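You operate a simulated robot arm through the tools that you are given. There is no shell and no other tool. Be economical: measure what you need, move in short steps, check, and stop when the job is done.

You are at the controls of a simulated two-armed robot. One attempt, no reset.

TASK
Isolate the units on the end bench: black bar off, teal cassette out, orange-key bolt out, blue wing screw slack.
Fine: in this order; one hand holds each unit still while the other works it.

The check looks at the end state, three seconds after you hand in, the way a careful person would. Anything else that was tipped, shoved, dropped, spilled or broken makes it a failure.

THE ROBOT
Two 7-joint arms with two-finger parallel grippers on one trunk, on a base that drives. Base frame: it is fixed to the floor where the robot stands at the start and does not move with it; the origin is under the middle of the robot, x ahead of it, y to its left, z up. Units: m, degrees, N and s.
The left shoulder is at the start at [0.07, 0.133, 1.226], the right one opposite. With the tool pointing down near the work surface each hand reaches from about 0.1 to 0.34 m from the robot's upright axis, wherever it stands, measured 20 degrees to its own side. Places, roughly: blue box key [-3.9, 8.2, 0.4]; grey cassette [-3.75, 5, 0.25]; lock box with the blue key [-3.75, 8.25, 0.25]; red rotary bar [-3.6, 7.5, 0.4]; red wing screw [0.7, -0.8, 1]; rotary handle with the red bar [-3.75, 7.5, 0.25]; slide of the grey cassette [-3.7, 4.8, 0.3]; terminal block with the blue screw (21x9x8 cm) [0.7, -0.4, 0.9]; terminal block with the red screw (21x9x8 cm) [0.7, -0.7, 0.9]. Payload 1.57 kg a hand.
Tool frame (each hand has its own): the origin (TCP) lies between the finger pads and is the grasp point; the fingertips stand 0.03 m ahead of it; z points along the fingers, y is the line along which they close. Largest opening 0.08 m; finger width 0.017, thickness 0.012; the body of the gripper, 0.04 by 0.082 m, starts 0.08 m behind the TCP.
Orientation is that of the tool frame in the base frame, as a unit quaternion [x, y, z, w]. With the fingers straight down and closing along the base's y, the tool's x points along the base's -x, its y along +y and its z along -z.

THE INTERFACE
- The arms move only by the tool servo_tool. It takes "left_motion", "right_motion" or both (then of equal length, played together; a hand with none holds still); each is a list of rows, each a list of 2 entries, a list of its own where there are three numbers: the shift along the tool's x, y, z in m, then the turn, a rotation vector about the tool's x, y, z in degrees. In form: [[[dx, dy, dz], [wx, wy, wz]], ...]. A call has 1 to 8 rows; each row shifts and turns the commanded pose from where the row before left it, along the tool's axes as they then stand. "left_grip" and "right_grip" are, for a hand that has rows, the closure, from 0 (fully open) to 1 (shut), set as the call begins (left out, the last holds). Rows are played at 5 a second. More than 0.05 m and 8.6 degrees between two rows, or a gripper value outside its range, and nothing of the call is played. A pose out of reach is approached as far as the arm can. The call stops where the force on the tool passes 40 N (or 10 N more than at its start, if that is more) or the arm is blocked; 0.2 s more then pass. Each finger travels about 0.153 m/s and halts on what it meets, pressing with about 41 N; the grip force reading is that of the motor and also rises with nothing between the fingers. The clock runs only during rows and for 0.2 s after the last one: add rows that do not move to give the fingers time. The reply holds the time, the measured pose of the TCP, the force on the tool along the base axes, the opening and the grip force, in the units named above and with some noise, with the torque about the TCP (base axes, N m) and any sound that the robot's microphone picked up.
- Cameras (640 x 400 px; columns grow to the right, rows downward): "scene" is now at [0.1181, -0.0518, 1.4445]; the picture's right is [-0.59, -0.81, 0.00], its down [-0.54, 0.39, -0.74] and it looks along [0.60, -0.44, -0.67] (base axes); focal length 249 px, centre (320, 200). "left" rides on the left gripper at [0.072, 0.007, -0.122] in its tool frame; the picture's right is [-0.09, 1.00, 0.00], its down [-0.84, -0.08, -0.54] and it looks along [-0.54, -0.05, 0.84] (tool axes); focal length 238 px, centre (320, 200). "right" rides on the right gripper at [0.072, -0.007, -0.122] in its tool frame; the picture's right is [0.09, 1.00, 0.00], its down [-0.84, 0.08, -0.54] and it looks along [-0.54, 0.05, 0.84] (tool axes); focal length 238 px, centre (320, 200). There is no depth. A picture from a camera that has moved, and an enlarged one, comes with that camera's place and axes in the base frame and with its lens.
- snapshot(camera): a new picture of that camera. The clock stands still meanwhile.
- lift_body(by): slides the trunk up (or, below 0, down) by that many m; the arms and the scene camera ride with it, the base frame stays. It gives what a move gives, with no picture.
- drive_base(legs): drives the robot by 1 to 6 legs, each [ahead, left, turn to the left] in m, m and degrees, along the robot's own axes; the way and the turn of a leg run together, so that a leg with both is an arc; at most 1.5 m and 180 degrees a leg. The arms and the cameras ride along, it lands a little off, and it stops where it bumps. It gives what a move gives.
- turn_head(pan, tilt): turns the head with the scene camera to pan (to the left, within 86 degrees either way) and tilt (down, from -29 to 69), counted from straight ahead of the robot. It gives what a move gives.
- inspect(camera, box): a new picture of the part [left, top, right, bottom] of that camera's present view, enlarged. The clock stands still meanwhile.
- close_job(): hands the job in; it is judged then, once.

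Work in short steps. Places have to be worked out from the pictures, the camera data and where the tool is seen: move nearer, look again, correct. Check each grasp and each placing, and mend what went wrong. You have 120 turns and 100 pictures in all, those below and enlarged ones among them. Open the grippers and draw the arms clear of the work before you hand the job in, unless the task says otherwise; then end with one line.

The tools are called by a JSON object that holds its "api" and its "payload". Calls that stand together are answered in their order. servo_tool: Moves the arms, as the interface text tells. Its arguments: {"type":"object","properties":{"left_motion":{"type":"array"},"left_grip":{"type":"number"},"right_motion":{"type":"array"},"right_grip":{"type":"number"}},"required":[]} The other tools are called the same way: lift_body (by) slides the trunk up or down; drive_base (legs) drives the base; turn_head (pan, tilt) turns the head that bears the scene camera; snapshot (camera) takes a picture; inspect (camera, box) takes an enlarged picture of a part of a camera's view; close_job () hands the job in.

At the start:

```text
time: 0.0
left_ee_pos: [0.3857, -0.0545, 1.189]
left_tcp_rot: [0.001, 1.0, 0.0, -0.001]
left_force: [1.2, -0.1, 0.0]
left_wrist_torque: [0.0, 0.0, 0.01]
left_width: 0.0802
left_grip_force: 0.0
right_ee_pos: [0.2722, -0.4178, 1.2354]
right_tcp_rot: [-0.001, 1.0, -0.001, 0.0]
right_force: [0.8, -0.5, -0.9]
right_wrist_torque: [-0.02, -0.04, -0.01]
right_width: 0.08
right_grip_force: 0.1
trunk travel left (down, up): [-0.8, 0.14]
robot x, y, heading: [0.0006, -0.0023, -0.0]
head pan, tilt: [-36.1, 41.9]
```

scene: 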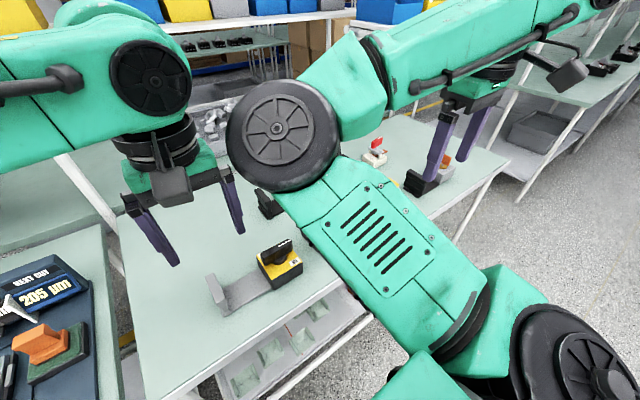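
right: 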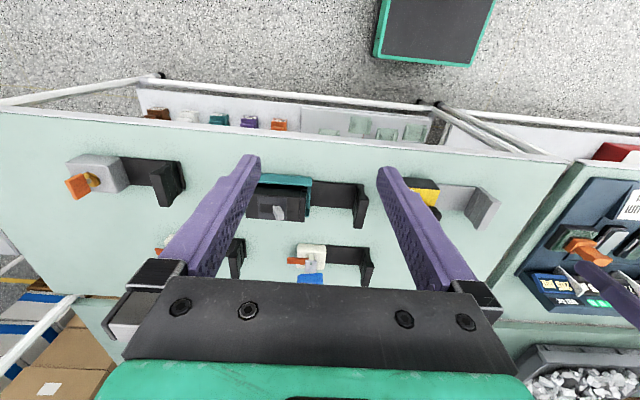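
left: 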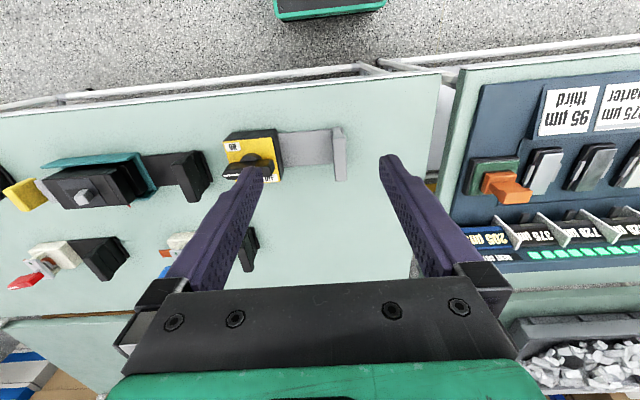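

I start by looking closer at the units through both wrist cameras.

{"api": "inspect", "payload": {"camera": "right", "box": [40, 130, 340, 310]}}

{"api": "inspect", "payload": {"camera": "left", "box": [0, 110, 370, 300]}}

{"api": "inspect", "payload": {"camera": "scene", "box": [190, 120, 510, 330]}}

```text
2.13 times, centred on (190, 220) of right
camera zoom: at [0.1989, -0.4251, 1.357], right [-0.09, 1.0, 0.0], down [0.84, 0.08, 0.54], along [0.54, 0.05, -0.84], focal length 508 px, centre (597, 157)
```

zoom: 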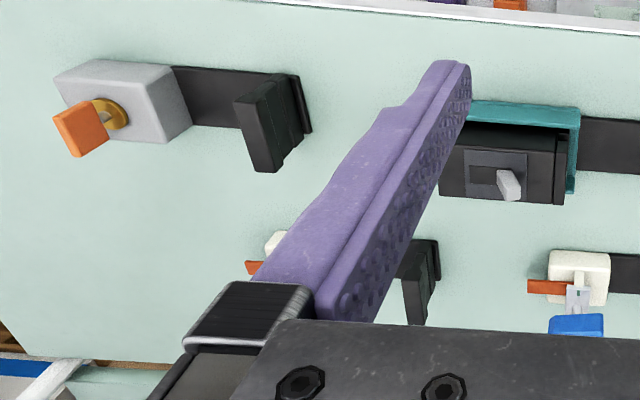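

```text
1.73 times, centred on (185, 205) of left
camera zoom: at [0.3139, -0.0462, 1.3113], right [0.09, 1.0, 0.0], down [0.84, -0.08, 0.54], along [0.54, -0.05, -0.84], focal length 412 px, centre (554, 191)
```

zoom: 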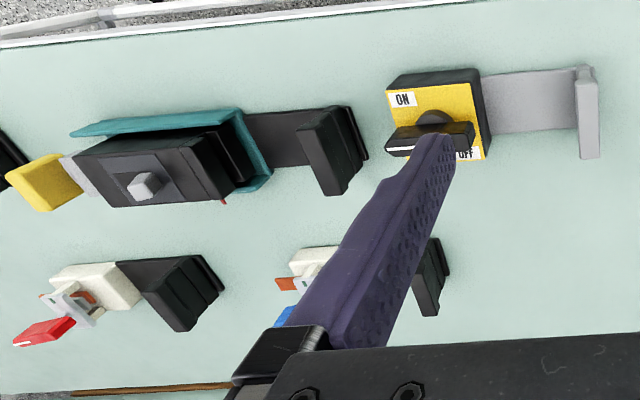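

```text
1.90 times, centred on (350, 225) of scene
camera zoom: at [0.1181, -0.0518, 1.4445], right [-0.59, -0.81, 0.0], down [-0.54, 0.39, -0.74], along [0.6, -0.44, -0.67], focal length 475 px, centre (263, 152)
```

zoom: 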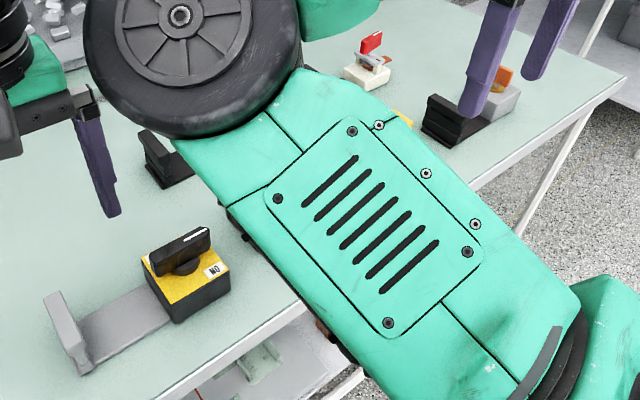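

The left arm covers the scene view. I turn the head straight down ahead to see the base and the bench edge.

{"api": "turn_head", "payload": {"pan": 0, "tilt": 65}}

{"api": "snapshot", "payload": {"camera": "scene"}}

```text
time: 1.0
left_ee_pos: [0.387, -0.0521, 1.1895]
left_tcp_rot: [0.0, 1.0, 0.0, 0.001]
left_force: [-0.6, 0.8, 0.2]
left_wrist_torque: [0.01, -0.01, -0.02]
left_width: 0.08
left_grip_force: 0.0
right_ee_pos: [0.2711, -0.4181, 1.2347]
right_tcp_rot: [-0.001, 1.0, -0.001, 0.0]
right_force: [0.1, 0.6, -0.3]
right_wrist_torque: [0.0, 0.01, 0.02]
right_width: 0.0798
right_grip_force: 0.0
trunk travel left (down, up): [-0.8, 0.14]
robot x, y, heading: [-0.0008, -0.0036, -0.2]
head pan, tilt: [0.0, 65.0]
```

```text
93 pictures are left
camera scene: at [0.1112, -0.0026, 1.4151], right [0.0, -1.0, 0.0], down [-0.91, 0.0, -0.42], along [0.42, 0.0, -0.91], focal length 249 px, centre (320, 200)
```

scene: 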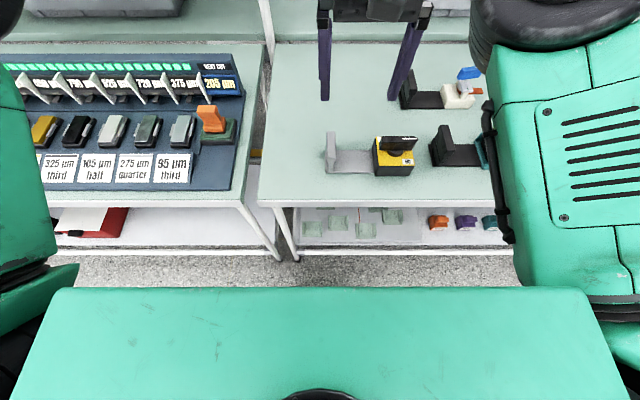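

The bench edge is near x≈0.35 and the rotary unit near [0.45, -0.18]; its grip slab is near y≈-0.03. I ease the base a little ahead and right so both hands straddle it.

{"api": "drive_base", "payload": {"legs": [[0, -0.1, 0], [0.07, 0, 0]]}}

{"api": "snapshot", "payload": {"camera": "right"}}

{"api": "snapshot", "payload": {"camera": "left"}}

```text
time: 2.8
left_ee_pos: [0.4482, -0.1516, 1.1923]
left_tcp_rot: [-0.001, 1.0, -0.001, 0.003]
left_force: [-0.4, -0.2, 0.9]
left_wrist_torque: [0.01, -0.01, -0.04]
left_width: 0.0797
left_grip_force: 0.1
right_ee_pos: [0.3343, -0.5172, 1.2375]
right_tcp_rot: [-0.001, 1.0, -0.001, 0.003]
right_force: [-1.0, 0.3, -0.4]
right_wrist_torque: [0.0, -0.06, 0.01]
right_width: 0.0799
right_grip_force: 0.1
trunk travel left (down, up): [-0.8, 0.14]
robot x, y, heading: [0.0698, -0.1004, -0.1]
head pan, tilt: [0.0, 65.0]
```

```text
92 pictures are left
camera right: at [0.2603, -0.5248, 1.3589], right [-0.09, 1.0, 0.0], down [0.83, 0.08, 0.55], along [0.55, 0.05, -0.84], focal length 238 px, centre (320, 200)
```

right: 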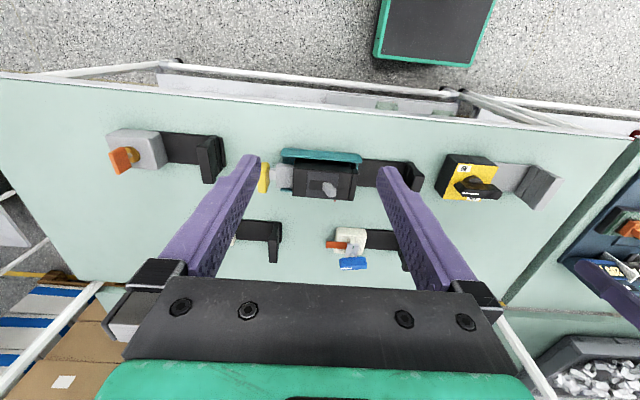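

```text
91 pictures are left
camera left: at [0.3753, -0.1459, 1.3135], right [0.09, 1.0, 0.0], down [0.83, -0.08, 0.55], along [0.55, -0.05, -0.84], focal length 238 px, centre (320, 200)
```

left: 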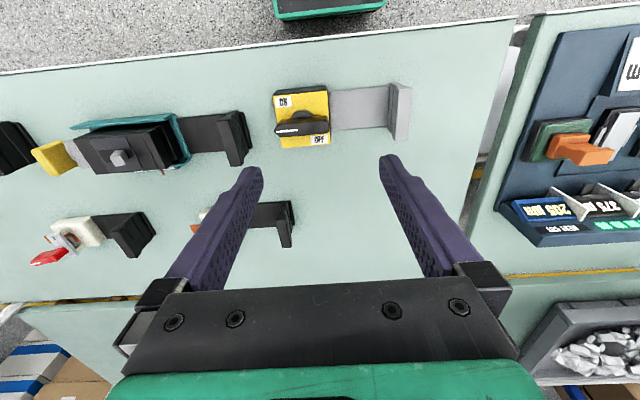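

The left camera sees the rotary unit clearly; I enlarge it to read ON/OFF and get the bar geometry.

{"api": "inspect", "payload": {"camera": "left", "box": [250, 70, 430, 180]}}

{"api": "turn_head", "payload": {"pan": -15, "tilt": 60}}

{"api": "snapshot", "payload": {"camera": "scene"}}

```text
3.56 times, centred on (340, 125) of left
camera zoom: at [0.3753, -0.1459, 1.3135], right [0.09, 1.0, 0.0], down [0.83, -0.08, 0.55], along [0.55, -0.05, -0.84], focal length 848 px, centre (249, 467)
```

zoom: 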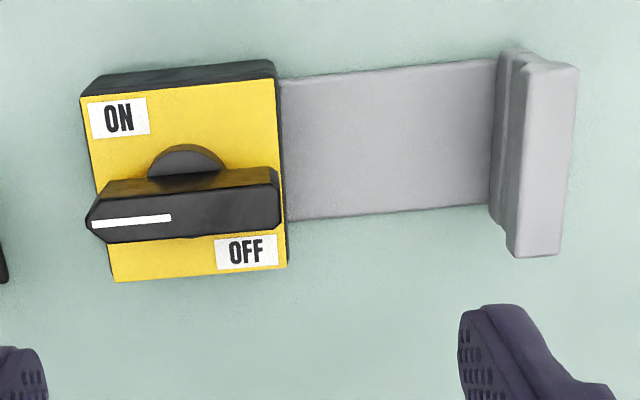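

```text
time: 3.6
left_ee_pos: [0.454, -0.1547, 1.1898]
left_tcp_rot: [0.0, 1.0, 0.0, 0.001]
left_force: [0.3, -0.4, -0.2]
left_wrist_torque: [-0.02, 0.03, -0.02]
left_width: 0.08
left_grip_force: 0.1
right_ee_pos: [0.3429, -0.5204, 1.2342]
right_tcp_rot: [-0.001, 1.0, -0.001, 0.0]
right_force: [0.3, -0.3, 0.6]
right_wrist_torque: [0.02, 0.05, -0.01]
right_width: 0.08
right_grip_force: 0.0
trunk travel left (down, up): [-0.8, 0.14]
robot x, y, heading: [0.0669, -0.1023, 0.1]
head pan, tilt: [-15.0, 60.0]
```

```text
89 pictures are left
camera scene: at [0.1852, -0.1215, 1.4204], right [-0.26, -0.97, 0.0], down [-0.84, 0.22, -0.5], along [0.48, -0.13, -0.87], focal length 249 px, centre (320, 200)
```

scene: 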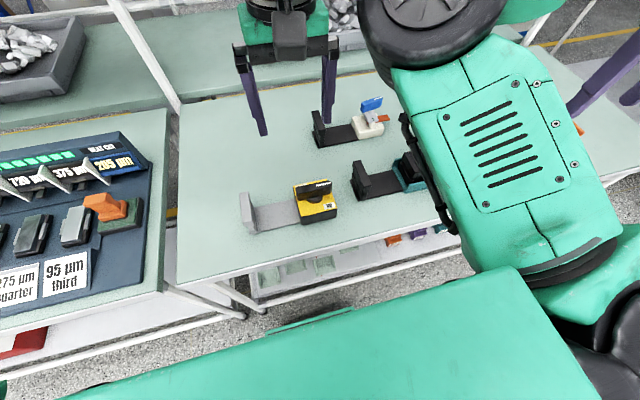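

The white pointer now points to −y (near ON) and OFF lies counter-clockwise from above. I bring the left hand over the grip slab and turn the right wrist towards −90° so its fingers can straddle the bar.

{"api": "servo_tool", "payload": {"left_motion": [[[-0.0014, 0.0149, 0.0175], [0, 0, 0]], [[-0.0014, 0.0149, 0.0175], [0, 0, 0]], [[-0.0014, 0.0149, 0.0175], [0, 0, 0]], [[-0.0014, 0.0149, 0.0175], [0, 0, 0]], [[-0.0014, 0.0149, 0.0175], [0, 0, 0]], [[-0.0014, 0.0149, 0.0175], [0, 0, 0]], [[-0.0014, 0.0149, 0.0175], [0, 0, 0]], [[-0.0014, 0.0149, 0.0175], [0, 0, 0]]], "right_motion": [[[0, 0, 0], [0, 0, 8.5]], [[0, 0, 0], [0, 0, 8.5]], [[0, 0, 0], [0, 0, 8.5]], [[0, 0, 0], [0, 0, 8.5]], [[0, 0, 0], [0, 0, 8.5]], [[0, 0, 0], [0, 0, 8.5]], [[0, 0, 0], [0, 0, 8.5]], [[0, 0, 0], [0, 0, 8.5]]]}}

{"api": "snapshot", "payload": {"camera": "left"}}

{"api": "snapshot", "payload": {"camera": "scene"}}

```text
time: 5.4
left_ee_pos: [0.4657, -0.0325, 1.049]
left_tcp_rot: [-0.001, 1.0, 0.0, 0.001]
left_force: [0.5, 0.3, 0.6]
left_wrist_torque: [-0.03, 0.02, -0.01]
left_width: 0.0799
left_grip_force: 0.1
right_ee_pos: [0.341, -0.5178, 1.2344]
right_tcp_rot: [0.56, 0.829, 0.0, 0.001]
right_force: [0.0, 0.4, 0.1]
right_wrist_torque: [0.0, -0.01, -0.01]
right_width: 0.0799
right_grip_force: 0.1
trunk travel left (down, up): [-0.8, 0.14]
robot x, y, heading: [0.0677, -0.1032, 0.0]
head pan, tilt: [-15.0, 60.0]
```

```text
88 pictures are left
camera left: at [0.3932, -0.026, 1.1711], right [0.09, 1.0, 0.0], down [0.84, -0.08, 0.54], along [0.54, -0.05, -0.84], focal length 238 px, centre (320, 200)
```

left: 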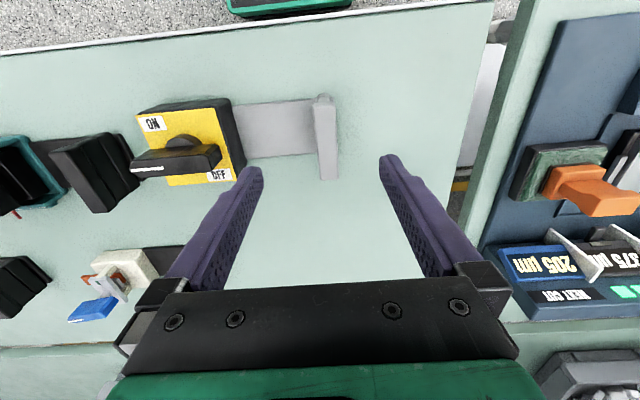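

```text
87 pictures are left
camera scene: at [0.184, -0.1199, 1.4206], right [-0.26, -0.97, 0.0], down [-0.84, 0.22, -0.5], along [0.48, -0.13, -0.87], focal length 249 px, centre (320, 200)
```

scene: 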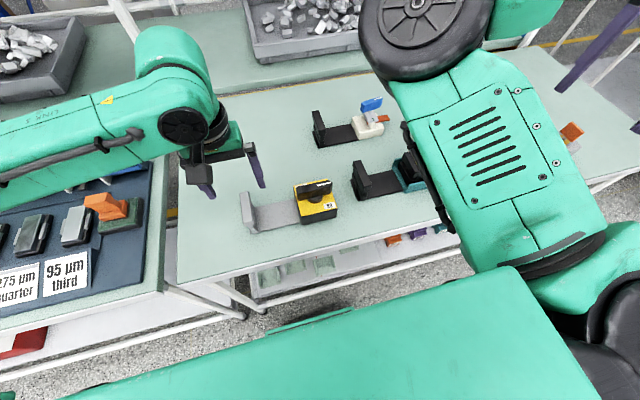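

The slab lies centred between the left fingers. I lower the left hand about 0.125 m around it, while the right wrist finishes its turn and moves towards the bar at height.

{"api": "servo_tool", "payload": {"left_motion": [[[0, 0.001, 0.025], [0, 0, 0]], [[0, 0.001, 0.025], [0, 0, 0]], [[0, 0.001, 0.025], [0, 0, 0]], [[0, 0, 0.025], [0, 0, 0]], [[0, 0, 0.025], [0, 0, 0]]], "right_motion": [[[0, 0, 0], [0, 0, 7.3]], [[0, 0, 0], [0, 0, 7.3]], [[0, 0, 0], [0, 0, 7.4]], [[0, 0, 0], [0, 0, 0]], [[0, 0, 0], [0, 0, 0]]]}}

{"api": "snapshot", "payload": {"camera": "left"}}

{"api": "snapshot", "payload": {"camera": "right"}}

```text
time: 6.6
left_ee_pos: [0.4668, -0.0321, 0.9226]
left_tcp_rot: [0.0, 1.0, -0.001, 0.001]
left_force: [0.4, -0.9, -1.0]
left_wrist_torque: [0.0, 0.04, -0.01]
left_width: 0.0798
left_grip_force: 0.3
right_ee_pos: [0.3424, -0.5201, 1.2341]
right_tcp_rot: [0.707, 0.707, 0.0, 0.001]
right_force: [0.2, 0.2, -0.4]
right_wrist_torque: [-0.02, -0.02, 0.02]
right_width: 0.0799
right_grip_force: 0.0
trunk travel left (down, up): [-0.8, 0.14]
robot x, y, heading: [0.0678, -0.0997, -0.2]
head pan, tilt: [-15.0, 60.0]
```

```text
86 pictures are left
camera left: at [0.3945, -0.0249, 1.0449], right [0.09, 1.0, 0.0], down [0.84, -0.08, 0.54], along [0.54, -0.05, -0.84], focal length 238 px, centre (320, 200)
```

left: 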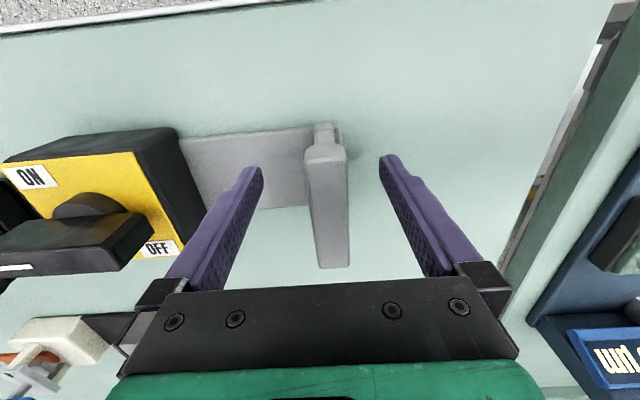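

```text
85 pictures are left
camera right: at [0.3338, -0.4473, 1.3568], right [1.0, 0.09, 0.0], down [0.08, -0.84, 0.54], along [0.05, -0.54, -0.84], focal length 238 px, centre (320, 200)
```

right: 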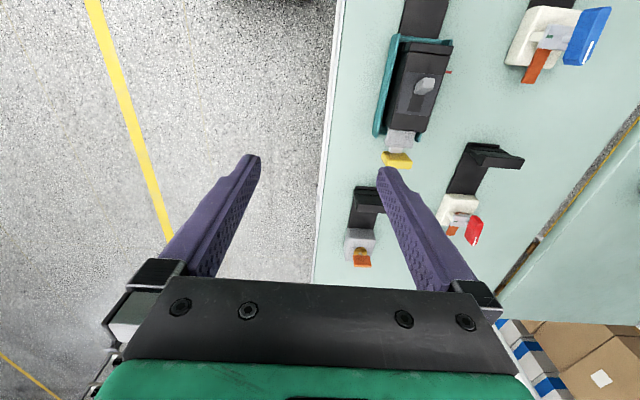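

The slab is between the left fingers at mid-height. I lower 1 cm more, shift slightly and close the left gripper.

{"api": "servo_tool", "payload": {"left_motion": [[[0, 0.003, 0.008], [0, 0, 0]], [[0, 0, 0], [0, 0, 0]]]}}

{"api": "servo_tool", "payload": {"left_motion": [[[0, 0, 0], [0, 0, 0]], [[0, 0, 0], [0, 0, 0]], [[0, 0, 0], [0, 0, 0]]], "left_grip": 1}}

{"api": "snapshot", "payload": {"camera": "left"}}

```text
time: 7.2
left_ee_pos: [0.466, -0.0284, 0.9167]
left_tcp_rot: [-0.001, 1.0, 0.0, -0.001]
left_force: [0.4, 0.4, 0.5]
left_wrist_torque: [-0.01, 0.01, 0.01]
left_width: 0.0801
left_grip_force: 0.1
right_ee_pos: [0.3414, -0.5192, 1.2338]
right_tcp_rot: [0.707, 0.707, -0.001, 0.0]
right_force: [0.9, -0.5, 0.1]
right_wrist_torque: [-0.03, 0.01, -0.01]
right_width: 0.0798
right_grip_force: 0.0
trunk travel left (down, up): [-0.8, 0.14]
robot x, y, heading: [0.0695, -0.1034, -0.1]
head pan, tilt: [-15.0, 60.0]
```

```text
time: 8.0
left_ee_pos: [0.4658, -0.0284, 0.9154]
left_tcp_rot: [0.0, 1.0, 0.001, -0.001]
left_force: [-0.1, 0.5, 0.6]
left_wrist_torque: [-0.01, -0.17, 0.02]
left_width: 0.0217
left_grip_force: 34.7
right_ee_pos: [0.3418, -0.5193, 1.2339]
right_tcp_rot: [0.706, 0.708, -0.001, 0.001]
right_force: [-0.4, 0.7, -0.2]
right_wrist_torque: [0.0, -0.04, 0.01]
right_width: 0.0798
right_grip_force: 0.0
trunk travel left (down, up): [-0.8, 0.14]
robot x, y, heading: [0.069, -0.106, 0.3]
head pan, tilt: [-15.0, 60.0]
```

```text
84 pictures are left
camera left: at [0.394, -0.0218, 1.0373], right [0.09, 1.0, 0.0], down [0.84, -0.08, 0.54], along [0.54, -0.05, -0.84], focal length 238 px, centre (320, 200)
```

left: 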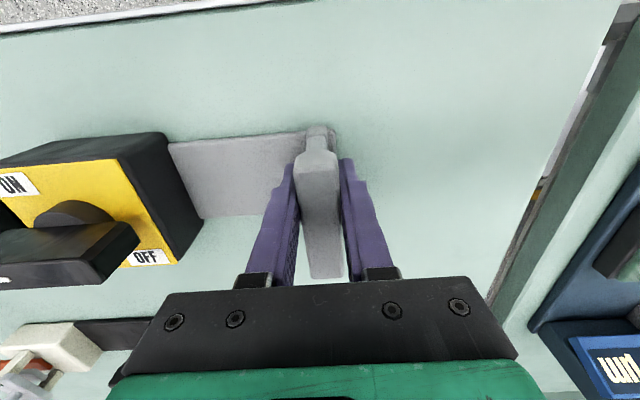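

The grip holds (21.7 mm between the fingers). Now I carry the right hand over the bar, whose centre I judge at about [0.47, -0.185, 0.96].

{"api": "servo_tool", "payload": {"right_motion": [[[0.041, 0.016, 0.005], [0, 0, 0]], [[0.041, 0.016, 0.005], [0, 0, 0]], [[0.041, 0.016, 0.005], [0, 0, 0]], [[0.041, 0.016, 0.005], [0, 0, 0]], [[0.041, 0.016, 0.005], [0, 0, 0]], [[0.041, 0.016, 0.005], [0, 0, 0]], [[0.041, 0.016, 0.005], [0, 0, 0]], [[0.041, 0.016, 0.005], [0, 0, 0]]]}}

{"api": "snapshot", "payload": {"camera": "right"}}

{"api": "snapshot", "payload": {"camera": "scene"}}

```text
time: 9.8
left_ee_pos: [0.466, -0.0296, 0.9155]
left_tcp_rot: [0.0, 1.0, 0.0, 0.0]
left_force: [-0.3, -0.1, -0.3]
left_wrist_torque: [0.01, -0.1, -0.03]
left_width: 0.0217
left_grip_force: 34.5
right_ee_pos: [0.4159, -0.4851, 1.2205]
right_tcp_rot: [0.706, 0.708, 0.0, 0.001]
right_force: [-0.1, -0.3, 0.3]
right_wrist_torque: [0.0, -0.01, 0.01]
right_width: 0.0801
right_grip_force: 0.0
right hand out of reach, approached as far as the arm can: row 1, 2, 3, 4, 5, 6, 7, 8
trunk travel left (down, up): [-0.8, 0.14]
robot x, y, heading: [0.0694, -0.1012, 0.0]
head pan, tilt: [-15.0, 60.0]
```

```text
83 pictures are left
camera right: at [0.4088, -0.412, 1.3436], right [1.0, 0.09, 0.0], down [0.08, -0.84, 0.54], along [0.05, -0.54, -0.84], focal length 238 px, centre (320, 200)
```

right: 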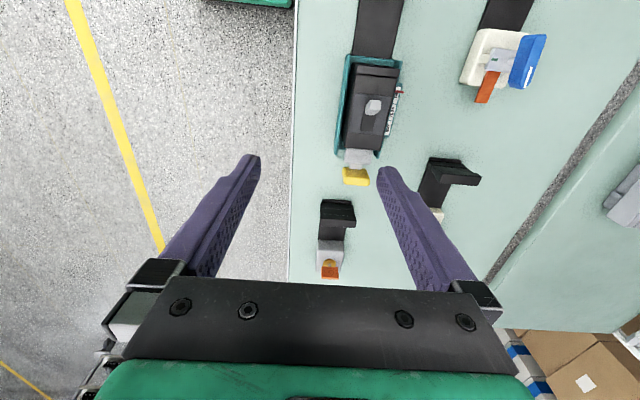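

```text
82 pictures are left
camera scene: at [0.1839, -0.1209, 1.4206], right [-0.26, -0.97, 0.0], down [-0.84, 0.22, -0.5], along [0.48, -0.13, -0.87], focal length 249 px, centre (320, 200)
```

scene: 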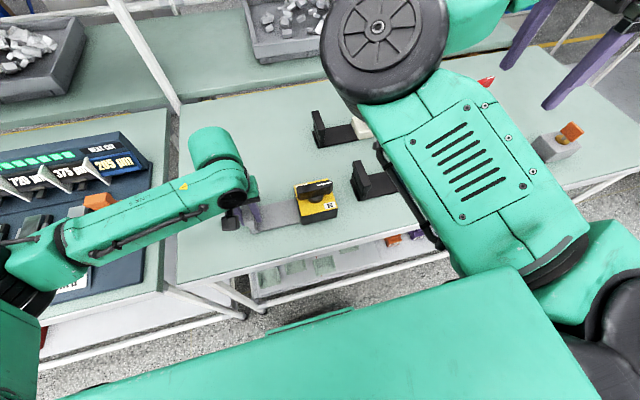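

The right hand could not get there with this wrist yaw. I test whether it can move inward when nearer the body and lower.

{"api": "servo_tool", "payload": {"right_motion": [[[0, -0.03, 0.01], [0, 0, 0]], [[0.02, -0.03, 0.02], [0, 0, 0]], [[0.04, -0.01, 0.02], [0, 0, 0]], [[0.04, 0, 0.02], [0, 0, 0]], [[0.04, 0, 0], [0, 0, 0]]]}}

```text
time: 11.0
left_ee_pos: [0.4657, -0.0294, 0.9159]
left_tcp_rot: [0.0, 1.0, 0.001, 0.0]
left_force: [-0.2, 0.6, 0.0]
left_wrist_torque: [0.0, -0.03, 0.0]
left_width: 0.0216
left_grip_force: 34.9
right_ee_pos: [0.3155, -0.4784, 1.1559]
right_tcp_rot: [0.706, 0.708, 0.0, 0.001]
right_force: [-0.2, -0.2, 0.6]
right_wrist_torque: [-0.01, 0.0, -0.01]
right_width: 0.0802
right_grip_force: 0.3
right hand out of reach, approached as far as the arm can: row 2, 3, 4, 5
trunk travel left (down, up): [-0.8, 0.14]
robot x, y, heading: [0.0709, -0.1, 0.1]
head pan, tilt: [-15.0, 60.0]
```

The wrist seems to be at a joint limit with −90° yaw; I turn it back and will test the other side near the target.

{"api": "servo_tool", "payload": {"right_motion": [[[0, 0, 0], [0, 0, -8.5]], [[0, 0, 0], [0, 0, -8.5]], [[0, 0, 0], [0, 0, -8.5]], [[0, 0, 0], [0, 0, -8.5]], [[0, 0, 0], [0, 0, -8.5]], [[0, 0, 0], [0, 0, -8.5]], [[0, 0, 0], [0, 0, -8.5]], [[0, 0, 0], [0, 0, -8.5]]]}}

{"api": "servo_tool", "payload": {"right_motion": [[[0, 0, 0], [0, 0, -8.5]], [[0, 0, 0], [0, 0, -8.5]], [[0, 0, 0], [0, 0, -5]], [[0, 0.04, 0], [0, 0, 0]], [[-0.01, 0.04, 0], [0, 0, 0]], [[-0.01, 0.04, 0], [0, 0, 0]], [[-0.01, 0.04, 0], [0, 0, 0]], [[-0.01, 0.04, 0], [0, 0, 0]]]}}

```text
time: 12.8
left_ee_pos: [0.4657, -0.0286, 0.9153]
left_tcp_rot: [-0.001, 1.0, 0.0, 0.001]
left_force: [-0.3, 0.2, 0.1]
left_wrist_torque: [-0.01, -0.01, -0.05]
left_width: 0.0216
left_grip_force: 34.8
right_ee_pos: [0.3167, -0.4794, 1.1578]
right_tcp_rot: [0.19, 0.982, -0.002, 0.001]
right_force: [0.3, -0.4, 0.0]
right_wrist_torque: [0.0, 0.0, -0.01]
right_width: 0.0799
right_grip_force: 0.1
trunk travel left (down, up): [-0.8, 0.14]
robot x, y, heading: [0.07, -0.1023, -0.1]
head pan, tilt: [-15.0, 60.0]
```

```text
time: 14.6
left_ee_pos: [0.4651, -0.0289, 0.9156]
left_tcp_rot: [0.0, 1.0, 0.0, 0.0]
left_force: [0.1, 0.4, 0.5]
left_wrist_torque: [-0.02, -0.02, -0.01]
left_width: 0.0216
left_grip_force: 34.9
right_ee_pos: [0.3054, -0.4744, 1.1592]
right_tcp_rot: [-0.001, 1.0, -0.001, 0.0]
right_force: [0.2, 0.4, 0.1]
right_wrist_torque: [0.02, -0.02, 0.02]
right_width: 0.0802
right_grip_force: 0.0
right hand out of reach, approached as far as the arm can: row 4, 5, 6, 7, 8
trunk travel left (down, up): [-0.8, 0.14]
robot x, y, heading: [0.07, -0.0972, 0.5]
head pan, tilt: [-15.0, 60.0]
```

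Still blocked inward. I look at the right arm's posture to understand which joint limits it.

{"api": "turn_head", "payload": {"pan": -45, "tilt": 35}}

{"api": "snapshot", "payload": {"camera": "scene"}}

```text
time: 15.5
left_ee_pos: [0.4656, -0.0294, 0.9155]
left_tcp_rot: [-0.001, 1.0, 0.0, 0.0]
left_force: [-0.7, 0.7, -0.5]
left_wrist_torque: [0.0, 0.04, 0.0]
left_width: 0.0214
left_grip_force: 34.7
right_ee_pos: [0.3067, -0.4733, 1.1589]
right_tcp_rot: [0.0, 1.0, -0.002, 0.001]
right_force: [0.5, 0.1, 0.2]
right_wrist_torque: [-0.03, 0.02, 0.02]
right_width: 0.0797
right_grip_force: 0.0
trunk travel left (down, up): [-0.8, 0.14]
robot x, y, heading: [0.0673, -0.1042, 0.1]
head pan, tilt: [-45.0, 35.0]
```

```text
81 pictures are left
camera scene: at [0.1819, -0.1658, 1.4548], right [-0.71, -0.71, 0.0], down [-0.41, 0.41, -0.82], along [0.58, -0.58, -0.57], focal length 249 px, centre (320, 200)
```

scene: 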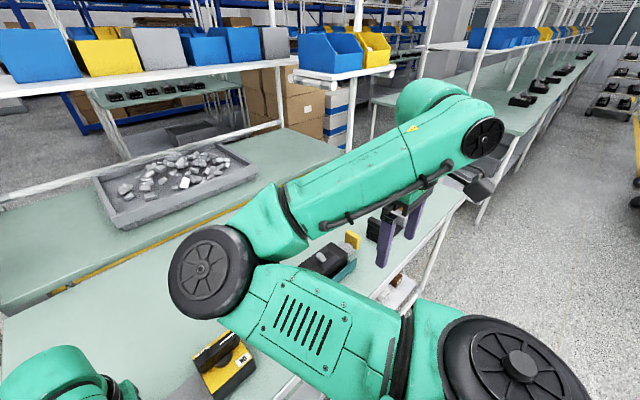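

The right elbow sits inward, so the shoulder limits inward travel. I try to swing the elbow round by raising the hand high, then bringing it inward.

{"api": "servo_tool", "payload": {"right_motion": [[[0, 0, -0.05], [0, 0, 0]], [[0, 0, -0.05], [0, 0, 0]], [[0, 0, -0.05], [0, 0, 0]], [[0, 0, -0.05], [0, 0, 0]], [[0, 0.03, -0.04], [0, 0, 0]], [[0, 0.04, 0], [0, 0, 0]], [[0, 0.04, 0], [0, 0, 0]], [[0, 0.04, 0], [0, 0, 0]]]}}

{"api": "snapshot", "payload": {"camera": "scene"}}

```text
time: 17.3
left_ee_pos: [0.4667, -0.0288, 0.9152]
left_tcp_rot: [-0.001, 1.0, 0.0, 0.0]
left_force: [-0.6, 0.5, 0.2]
left_wrist_torque: [-0.08, 0.09, -0.03]
left_width: 0.0218
left_grip_force: 35.1
right_ee_pos: [0.3036, -0.4838, 1.357]
right_tcp_rot: [0.005, 1.0, 0.007, 0.0]
right_force: [-0.3, 0.0, 0.0]
right_wrist_torque: [0.03, -0.01, 0.03]
right_width: 0.0801
right_grip_force: 0.1
right hand out of reach, approached as far as the arm can: row 3, 5, 6, 7, 8
trunk travel left (down, up): [-0.8, 0.14]
robot x, y, heading: [0.066, -0.1013, 0.3]
head pan, tilt: [-45.0, 35.0]
```

```text
80 pictures are left
camera scene: at [0.1817, -0.1659, 1.4549], right [-0.71, -0.71, 0.0], down [-0.41, 0.41, -0.82], along [0.58, -0.58, -0.57], focal length 249 px, centre (320, 200)
```

scene: 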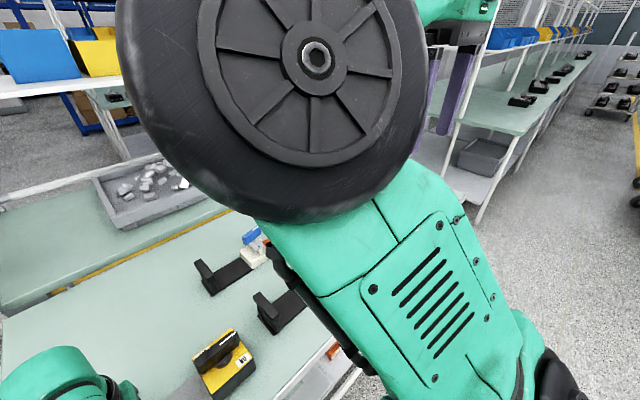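

The elbow went up. I now try to come inward while descending from this elbow-up posture.

{"api": "servo_tool", "payload": {"right_motion": [[[0, 0.03, 0.03], [0, 0, 0]], [[-0.03, 0.03, 0.02], [0, 0, 0]], [[-0.03, 0.03, 0.0], [0, 0, 0]], [[-0.03, 0.03, 0.0], [0, 0, 0]]]}}

{"api": "snapshot", "payload": {"camera": "scene"}}

```text
time: 18.3
left_ee_pos: [0.4656, -0.029, 0.9155]
left_tcp_rot: [-0.001, 1.0, 0.0, 0.0]
left_force: [0.9, 0.6, 0.0]
left_wrist_torque: [-0.07, 0.11, 0.03]
left_width: 0.0218
left_grip_force: 34.7
right_ee_pos: [0.3636, -0.4815, 1.3088]
right_tcp_rot: [-0.001, 1.0, -0.001, 0.0]
right_force: [0.5, 0.6, 0.1]
right_wrist_torque: [-0.01, 0.0, 0.0]
right_width: 0.08
right_grip_force: 0.1
right hand out of reach, approached as far as the arm can: row 1, 2, 3, 4
trunk travel left (down, up): [-0.8, 0.14]
robot x, y, heading: [0.0701, -0.1022, 0.2]
head pan, tilt: [-45.0, 35.0]
```

```text
79 pictures are left
camera scene: at [0.1821, -0.1659, 1.4548], right [-0.71, -0.71, 0.0], down [-0.41, 0.41, -0.82], along [0.58, -0.58, -0.57], focal length 249 px, centre (320, 200)
```

scene: 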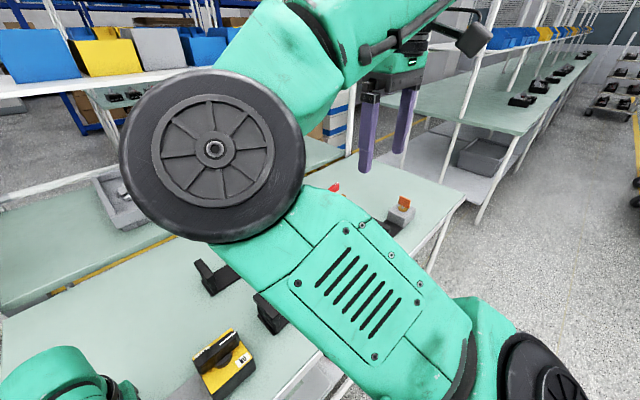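

I look at the left arm's posture, since it does reach the forward area; I want the mirrored posture on the right.

{"api": "turn_head", "payload": {"pan": 45, "tilt": 35}}

{"api": "snapshot", "payload": {"camera": "scene"}}

```text
time: 20.0
left_ee_pos: [0.4656, -0.028, 0.916]
left_tcp_rot: [-0.001, 1.0, 0.0, -0.001]
left_force: [0.7, 0.4, -0.1]
left_wrist_torque: [-0.04, -0.13, 0.0]
left_width: 0.0217
left_grip_force: 34.6
right_ee_pos: [0.3622, -0.4822, 1.3078]
right_tcp_rot: [-0.001, 1.0, -0.001, 0.001]
right_force: [0.2, -1.1, -0.3]
right_wrist_torque: [0.01, 0.01, 0.0]
right_width: 0.0798
right_grip_force: 0.1
trunk travel left (down, up): [-0.8, 0.14]
robot x, y, heading: [0.0683, -0.102, -0.0]
head pan, tilt: [45.0, 35.0]
```

```text
78 pictures are left
camera scene: at [0.1819, -0.0414, 1.4548], right [0.71, -0.71, 0.0], down [-0.41, -0.41, -0.82], along [0.58, 0.58, -0.57], focal length 249 px, centre (320, 200)
```

scene: 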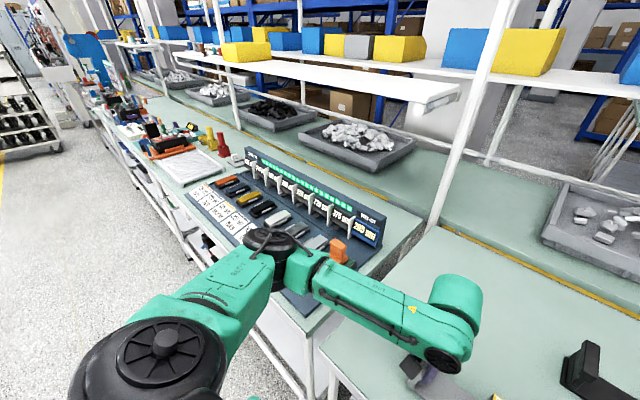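

The left arm has its elbow outward; the right one is bent the other way. I plan to stretch the right arm forward (above all units) and sweep inward so its elbow passes through straight and flips outward.

{"api": "servo_tool", "payload": {"right_motion": [[[-0.04, 0, 0.02], [0, 0, 0]], [[-0.04, 0, 0.02], [0, 0, 0]], [[-0.04, 0, 0.02], [0, 0, 0]], [[-0.04, 0, 0.02], [0, 0, 0]], [[-0.04, 0, 0.02], [0, 0, 0]], [[-0.04, 0.01, 0.02], [0, 0, 0]], [[-0.04, 0.03, 0.0], [0, 0, 0]], [[-0.02, 0.04, 0], [0, 0, 0]]]}}

{"api": "turn_head", "payload": {"pan": -25, "tilt": 45}}

{"api": "snapshot", "payload": {"camera": "scene"}}

```text
time: 21.8
left_ee_pos: [0.4666, -0.0285, 0.9147]
left_tcp_rot: [0.0, 1.0, -0.001, 0.0]
left_force: [1.2, 1.1, 0.4]
left_wrist_torque: [-0.2, 0.22, 0.01]
left_width: 0.0217
left_grip_force: 35.2
right_ee_pos: [0.6495, -0.4057, 1.1888]
right_tcp_rot: [0.0, 1.0, 0.0, 0.0]
right_force: [-0.2, 0.5, -0.1]
right_wrist_torque: [-0.04, 0.0, -0.04]
right_width: 0.08
right_grip_force: 0.1
right hand out of reach, approached as far as the arm can: row 7, 8
trunk travel left (down, up): [-0.8, 0.14]
robot x, y, heading: [0.0685, -0.1024, -0.2]
head pan, tilt: [45.0, 35.0]
```

```text
time: 23.2
left_ee_pos: [0.4652, -0.0281, 0.9153]
left_tcp_rot: [-0.001, 1.0, 0.0, -0.001]
left_force: [-1.0, 1.2, -0.5]
left_wrist_torque: [0.02, -0.1, 0.0]
left_width: 0.0221
left_grip_force: 34.7
right_ee_pos: [0.6493, -0.4064, 1.1894]
right_tcp_rot: [-0.001, 1.0, -0.001, 0.001]
right_force: [0.6, -1.0, -0.4]
right_wrist_torque: [-0.02, 0.02, 0.0]
right_width: 0.0801
right_grip_force: 0.0
trunk travel left (down, up): [-0.8, 0.14]
robot x, y, heading: [0.0684, -0.1019, 0.1]
head pan, tilt: [-25.0, 45.0]
```

```text
77 pictures are left
camera scene: at [0.1933, -0.1376, 1.4401], right [-0.42, -0.91, 0.0], down [-0.64, 0.3, -0.71], along [0.64, -0.3, -0.71], focal length 249 px, centre (320, 200)
```

scene: 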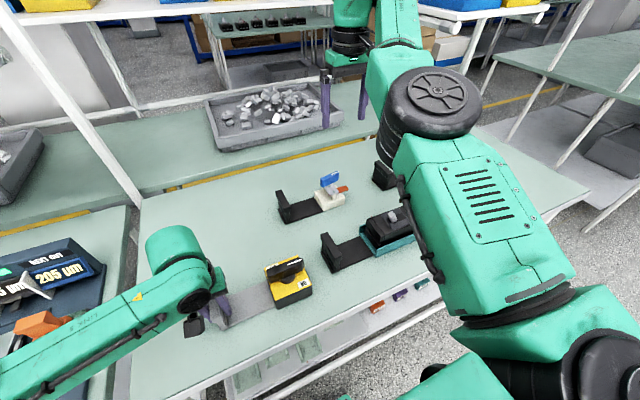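

The arm passed through straight and now bends inward. I continue inward and back towards the bar at height.

{"api": "servo_tool", "payload": {"right_motion": [[[0, 0.04, 0], [0, 0, 0]], [[0.01, 0.04, 0], [0, 0, 0]], [[0.02, 0.04, 0], [0, 0, 0]], [[0.03, 0.04, 0], [0, 0, 0]], [[0.03, 0.03, 0], [0, 0, 0]], [[0.03, 0.01, 0], [0, 0, 0]], [[0.03, 0, 0], [0, 0, 0]], [[0.03, 0, 0], [0, 0, 0]]]}}

{"api": "snapshot", "payload": {"camera": "scene"}}

```text
time: 25.0
left_ee_pos: [0.4655, -0.0278, 0.9153]
left_tcp_rot: [-0.001, 1.0, 0.001, 0.0]
left_force: [0.4, 0.3, 0.2]
left_wrist_torque: [-0.03, -0.03, -0.02]
left_width: 0.0217
left_grip_force: 35.2
right_ee_pos: [0.6387, -0.2844, 1.2056]
right_tcp_rot: [-0.001, 1.0, -0.001, 0.0]
right_force: [-0.3, 0.8, -0.4]
right_wrist_torque: [0.03, -0.03, -0.01]
right_width: 0.08
right_grip_force: 0.0
right hand out of reach, approached as far as the arm can: row 3, 4, 5, 6, 7, 8
trunk travel left (down, up): [-0.8, 0.14]
robot x, y, heading: [0.0707, -0.1005, -0.1]
head pan, tilt: [-25.0, 45.0]
```

```text
76 pictures are left
camera scene: at [0.1933, -0.1378, 1.44], right [-0.42, -0.91, 0.0], down [-0.64, 0.3, -0.71], along [0.64, -0.3, -0.71], focal length 249 px, centre (320, 200)
```

scene: 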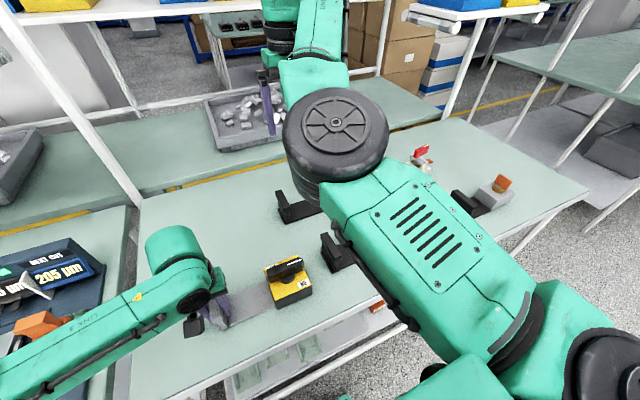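

Nearly straight now. I continue with small steps: farther forward and left to push the elbow past straight.

{"api": "servo_tool", "payload": {"right_motion": [[[-0.02, 0.01, 0.01], [0, 0, 0]], [[-0.02, 0.02, 0.01], [0, 0, 0]], [[-0.02, 0.02, 0.01], [0, 0, 0]], [[0, 0.02, 0], [0, 0, 0]], [[0, 0.02, 0], [0, 0, 0]], [[0, 0.02, 0], [0, 0, 0]]]}}

{"api": "snapshot", "payload": {"camera": "scene"}}

```text
time: 26.4
left_ee_pos: [0.4659, -0.0286, 0.9155]
left_tcp_rot: [0.0, 1.0, 0.0, -0.001]
left_force: [0.8, -0.4, 0.9]
left_wrist_torque: [0.44, 0.08, 0.03]
left_width: 0.0217
left_grip_force: 35.0
right_ee_pos: [0.6531, -0.1827, 1.1716]
right_tcp_rot: [-0.001, 1.0, -0.001, 0.001]
right_force: [0.1, 0.4, -0.3]
right_wrist_torque: [-0.05, 0.0, -0.01]
right_width: 0.0801
right_grip_force: 0.0
right hand out of reach, approached as far as the arm can: row 1, 2, 3, 4, 6
trunk travel left (down, up): [-0.8, 0.14]
robot x, y, heading: [0.0703, -0.1015, -0.2]
head pan, tilt: [-25.0, 45.0]
```

```text
75 pictures are left
camera scene: at [0.1931, -0.1372, 1.4401], right [-0.42, -0.91, 0.0], down [-0.64, 0.3, -0.71], along [0.64, -0.3, -0.71], focal length 249 px, centre (320, 200)
```

scene: 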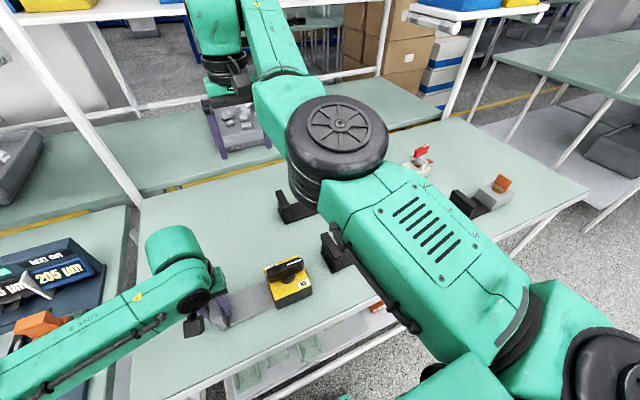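

Good: it reached y=−0.18, forearm still going left. I continue left a bit and then begin retracting.

{"api": "servo_tool", "payload": {"right_motion": [[[0, 0.02, 0], [0, 0, 0]], [[0.01, 0.03, 0], [0, 0, 0]], [[0.02, 0.02, 0], [0, 0, 0]], [[0.03, 0.01, 0], [0, 0, 0]], [[0.03, 0, 0], [0, 0, 0]], [[0.03, 0, 0], [0, 0, 0]]]}}

{"api": "snapshot", "payload": {"camera": "scene"}}

```text
time: 27.8
left_ee_pos: [0.4658, -0.029, 0.9149]
left_tcp_rot: [-0.001, 1.0, 0.0, 0.001]
left_force: [-0.5, 0.2, -0.1]
left_wrist_torque: [0.03, -0.06, -0.07]
left_width: 0.0215
left_grip_force: 34.8
right_ee_pos: [0.6471, -0.1772, 1.1686]
right_tcp_rot: [0.0, 1.0, 0.0, 0.0]
right_force: [0.0, -0.6, -0.3]
right_wrist_torque: [-0.03, 0.01, 0.02]
right_width: 0.0799
right_grip_force: 0.0
right hand out of reach, approached as far as the arm can: row 1, 2, 3, 4, 5, 6
trunk travel left (down, up): [-0.8, 0.14]
robot x, y, heading: [0.0718, -0.1002, 0.0]
head pan, tilt: [-25.0, 45.0]
```

```text
74 pictures are left
camera scene: at [0.1934, -0.138, 1.44], right [-0.42, -0.91, 0.0], down [-0.64, 0.3, -0.71], along [0.64, -0.3, -0.71], focal length 249 px, centre (320, 200)
```

scene: 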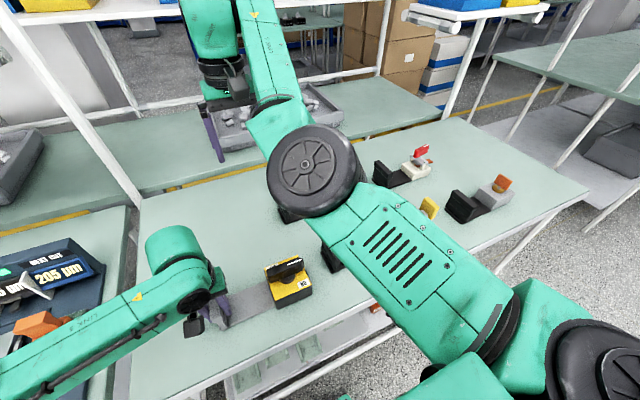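

Elbow swivels. I try a pure retract from here.

{"api": "servo_tool", "payload": {"right_motion": [[[0.03, 0, 0], [0, 0, 0]], [[0.03, 0, 0], [0, 0, 0]], [[0.03, 0, 0.01], [0, 0, 0]], [[0.03, 0, 0.01], [0, 0, 0]], [[0.03, 0, 0.01], [0, 0, 0]]]}}

{"api": "snapshot", "payload": {"camera": "scene"}}

```text
time: 29.0
left_ee_pos: [0.4669, -0.0288, 0.9151]
left_tcp_rot: [-0.001, 1.0, 0.0, 0.0]
left_force: [-0.6, -0.9, 0.0]
left_wrist_torque: [0.01, -0.04, -0.06]
left_width: 0.0217
left_grip_force: 34.5
right_ee_pos: [0.6468, -0.1759, 1.1689]
right_tcp_rot: [-0.001, 1.0, -0.001, 0.0]
right_force: [-0.6, 0.3, -0.3]
right_wrist_torque: [-0.02, -0.01, 0.01]
right_width: 0.0801
right_grip_force: 0.1
right hand out of reach, approached as far as the arm can: row 1, 2, 3, 4, 5
trunk travel left (down, up): [-0.8, 0.14]
robot x, y, heading: [0.0682, -0.1019, 0.1]
head pan, tilt: [-25.0, 45.0]
```

```text
73 pictures are left
camera scene: at [0.1934, -0.138, 1.44], right [-0.42, -0.91, 0.0], down [-0.64, 0.3, -0.71], along [0.64, -0.3, -0.71], focal length 249 px, centre (320, 200)
```

scene: 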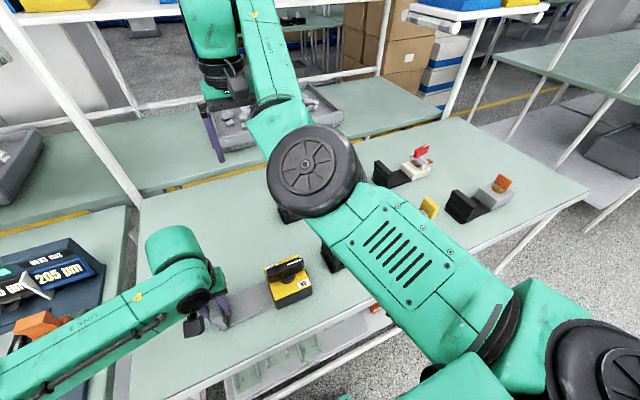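

I try lowering first (free bench spot there), to rotate the elbow upward, then retracting.

{"api": "servo_tool", "payload": {"right_motion": [[[0, 0, 0.03], [0, 0, 0]], [[0, 0, 0.03], [0, 0, 0]], [[0.01, 0, 0.03], [0, 0, 0]], [[0.02, 0, 0.03], [0, 0, 0]], [[0.02, 0, 0], [0, 0, 0]], [[0.02, 0, 0], [0, 0, 0]]]}}

{"api": "snapshot", "payload": {"camera": "scene"}}

```text
time: 30.4
left_ee_pos: [0.4664, -0.0286, 0.9158]
left_tcp_rot: [0.0, 1.0, 0.001, 0.0]
left_force: [-0.8, 1.0, -0.3]
left_wrist_torque: [0.0, 0.01, -0.07]
left_width: 0.0218
left_grip_force: 33.8
right_ee_pos: [0.6371, -0.1731, 1.0398]
right_tcp_rot: [0.001, 1.0, -0.001, 0.0]
right_force: [0.7, -0.2, 0.4]
right_wrist_torque: [-0.04, 0.0, 0.0]
right_width: 0.08
right_grip_force: 0.1
right hand out of reach, approached as far as the arm can: row 1, 3, 4, 5, 6
trunk travel left (down, up): [-0.8, 0.14]
robot x, y, heading: [0.0672, -0.0991, -0.3]
head pan, tilt: [-25.0, 45.0]
```

```text
72 pictures are left
camera scene: at [0.1934, -0.1379, 1.44], right [-0.42, -0.91, 0.0], down [-0.64, 0.3, -0.71], along [0.64, -0.3, -0.71], focal length 249 px, centre (320, 200)
```

scene: 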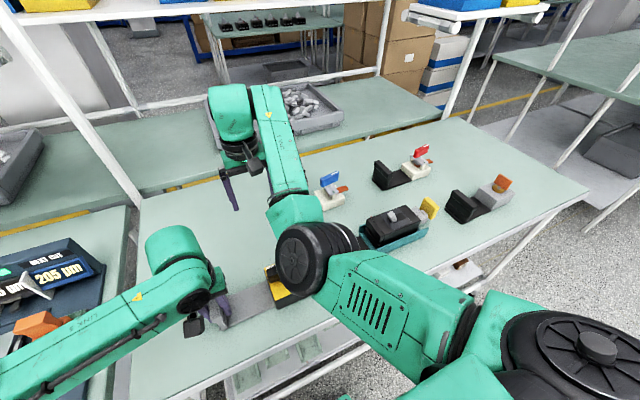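

The elbow drops close above the unit; I should do this reconfiguration away from the bench. I raise the right hand and release and lift the left hand.

{"api": "servo_tool", "payload": {"left_motion": [[[0, 0, 0], [0, 0, 0]], [[0, 0, 0], [0, 0, 0]], [[0, 0, 0], [0, 0, 0]], [[0, 0, -0.04], [0, 0, 0]], [[0, 0, -0.04], [0, 0, 0]], [[0, 0, -0.04], [0, 0, 0]], [[0, 0, -0.04], [0, 0, 0]]], "left_grip": 0, "right_motion": [[[0, 0, -0.03], [0, 0, 0]], [[0, 0, -0.03], [0, 0, 0]], [[0, 0, -0.03], [0, 0, 0]], [[0, 0, -0.03], [0, 0, 0]], [[0, 0, 0], [0, 0, 0]], [[0, 0, 0], [0, 0, 0]], [[0, 0, 0], [0, 0, 0]]]}}

{"api": "lift_body", "payload": {"by": 0.14}}

{"api": "snapshot", "payload": {"camera": "scene"}}

```text
time: 32.0
left_ee_pos: [0.4659, -0.0277, 1.0766]
left_tcp_rot: [0.0, 1.0, 0.002, 0.001]
left_force: [-0.4, 0.0, -0.4]
left_wrist_torque: [0.0, -0.03, -0.02]
left_width: 0.0799
left_grip_force: 0.1
right_ee_pos: [0.6483, -0.1763, 1.1588]
right_tcp_rot: [0.0, 1.0, -0.001, 0.001]
right_force: [0.0, -0.7, 0.2]
right_wrist_torque: [0.04, -0.02, 0.0]
right_width: 0.0799
right_grip_force: 0.2
right hand out of reach, approached as far as the arm can: row 1, 2, 4
trunk travel left (down, up): [-0.8, 0.14]
robot x, y, heading: [0.0706, -0.1022, 0.2]
head pan, tilt: [-25.0, 45.0]
```

```text
time: 33.6
left_ee_pos: [0.4668, -0.0289, 1.2169]
left_tcp_rot: [0.0, 1.0, -0.001, 0.0]
left_force: [-0.1, 0.1, 0.6]
left_wrist_torque: [0.01, -0.03, 0.02]
left_width: 0.0803
left_grip_force: 0.0
right_ee_pos: [0.6494, -0.1769, 1.2969]
right_tcp_rot: [-0.001, 1.0, -0.001, -0.001]
right_force: [-0.1, -0.7, -0.7]
right_wrist_torque: [-0.01, 0.0, -0.02]
right_width: 0.0801
right_grip_force: 0.0
trunk travel left (down, up): [-0.94, 0.0]
robot x, y, heading: [0.0692, -0.1029, -0.1]
head pan, tilt: [-25.0, 45.0]
```

```text
71 pictures are left
camera scene: at [0.1934, -0.138, 1.58], right [-0.42, -0.91, 0.0], down [-0.64, 0.3, -0.71], along [0.64, -0.3, -0.71], focal length 249 px, centre (320, 200)
```

scene: 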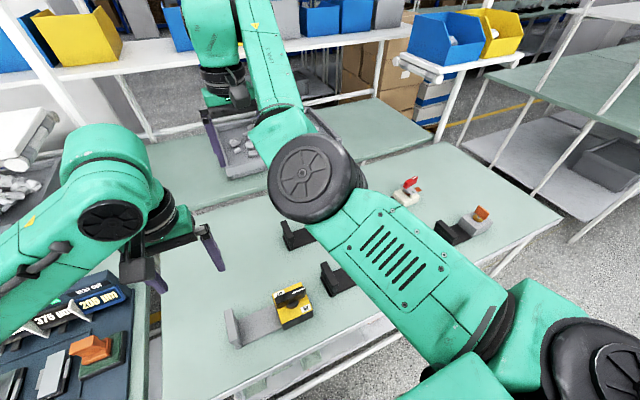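

I back the robot away from the bench to reconfigure the arm safely.

{"api": "drive_base", "payload": {"legs": [[-0.35, 0, 0]]}}

{"api": "servo_tool", "payload": {"right_motion": [[[0, 0, 0.04], [0, 0, 0]], [[0, 0, 0.04], [0, 0, 0]], [[0, 0, 0.04], [0, 0, 0]], [[0, 0.02, 0], [0, 0, 0]], [[0, 0.03, 0], [0, 0, 0]], [[0, 0.03, 0], [0, 0, 0]], [[0.01, 0.03, 0], [0, 0, 0]], [[0.02, 0.0, 0], [0, 0, 0]]]}}

{"api": "snapshot", "payload": {"camera": "scene"}}

```text
time: 35.9
left_ee_pos: [0.1234, -0.028, 1.2153]
left_tcp_rot: [-0.004, 1.0, -0.001, 0.0]
left_force: [0.2, 0.5, -0.1]
left_wrist_torque: [0.03, 0.0, 0.0]
left_width: 0.0799
left_grip_force: 0.0
right_ee_pos: [0.3063, -0.1727, 1.2956]
right_tcp_rot: [-0.004, 1.0, -0.001, 0.0]
right_force: [-0.6, -0.6, -1.1]
right_wrist_torque: [0.01, 0.0, 0.02]
right_width: 0.0798
right_grip_force: 0.1
trunk travel left (down, up): [-0.94, 0.0]
robot x, y, heading: [-0.2797, -0.1034, 0.9]
head pan, tilt: [-25.0, 45.0]
```

```text
time: 37.7
left_ee_pos: [0.1208, -0.0278, 1.2156]
left_tcp_rot: [-0.004, 1.0, 0.0, 0.0]
left_force: [0.7, 0.0, 0.0]
left_wrist_torque: [0.02, -0.04, 0.0]
left_width: 0.0801
left_grip_force: 0.1
right_ee_pos: [0.2904, -0.1695, 1.1773]
right_tcp_rot: [-0.005, 1.0, -0.001, 0.001]
right_force: [0.0, 0.2, 0.2]
right_wrist_torque: [-0.01, 0.03, 0.02]
right_width: 0.0798
right_grip_force: 0.2
right hand out of reach, approached as far as the arm can: row 4, 5, 6, 7, 8
trunk travel left (down, up): [-0.94, 0.0]
robot x, y, heading: [-0.2773, -0.1036, 0.4]
head pan, tilt: [-25.0, 45.0]
```

```text
70 pictures are left
camera scene: at [-0.1522, -0.1386, 1.58], right [-0.42, -0.91, 0.0], down [-0.64, 0.29, -0.71], along [0.64, -0.29, -0.71], focal length 249 px, centre (320, 200)
```

scene: 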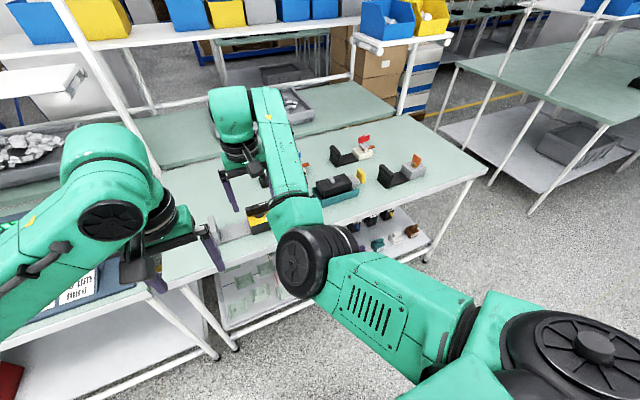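

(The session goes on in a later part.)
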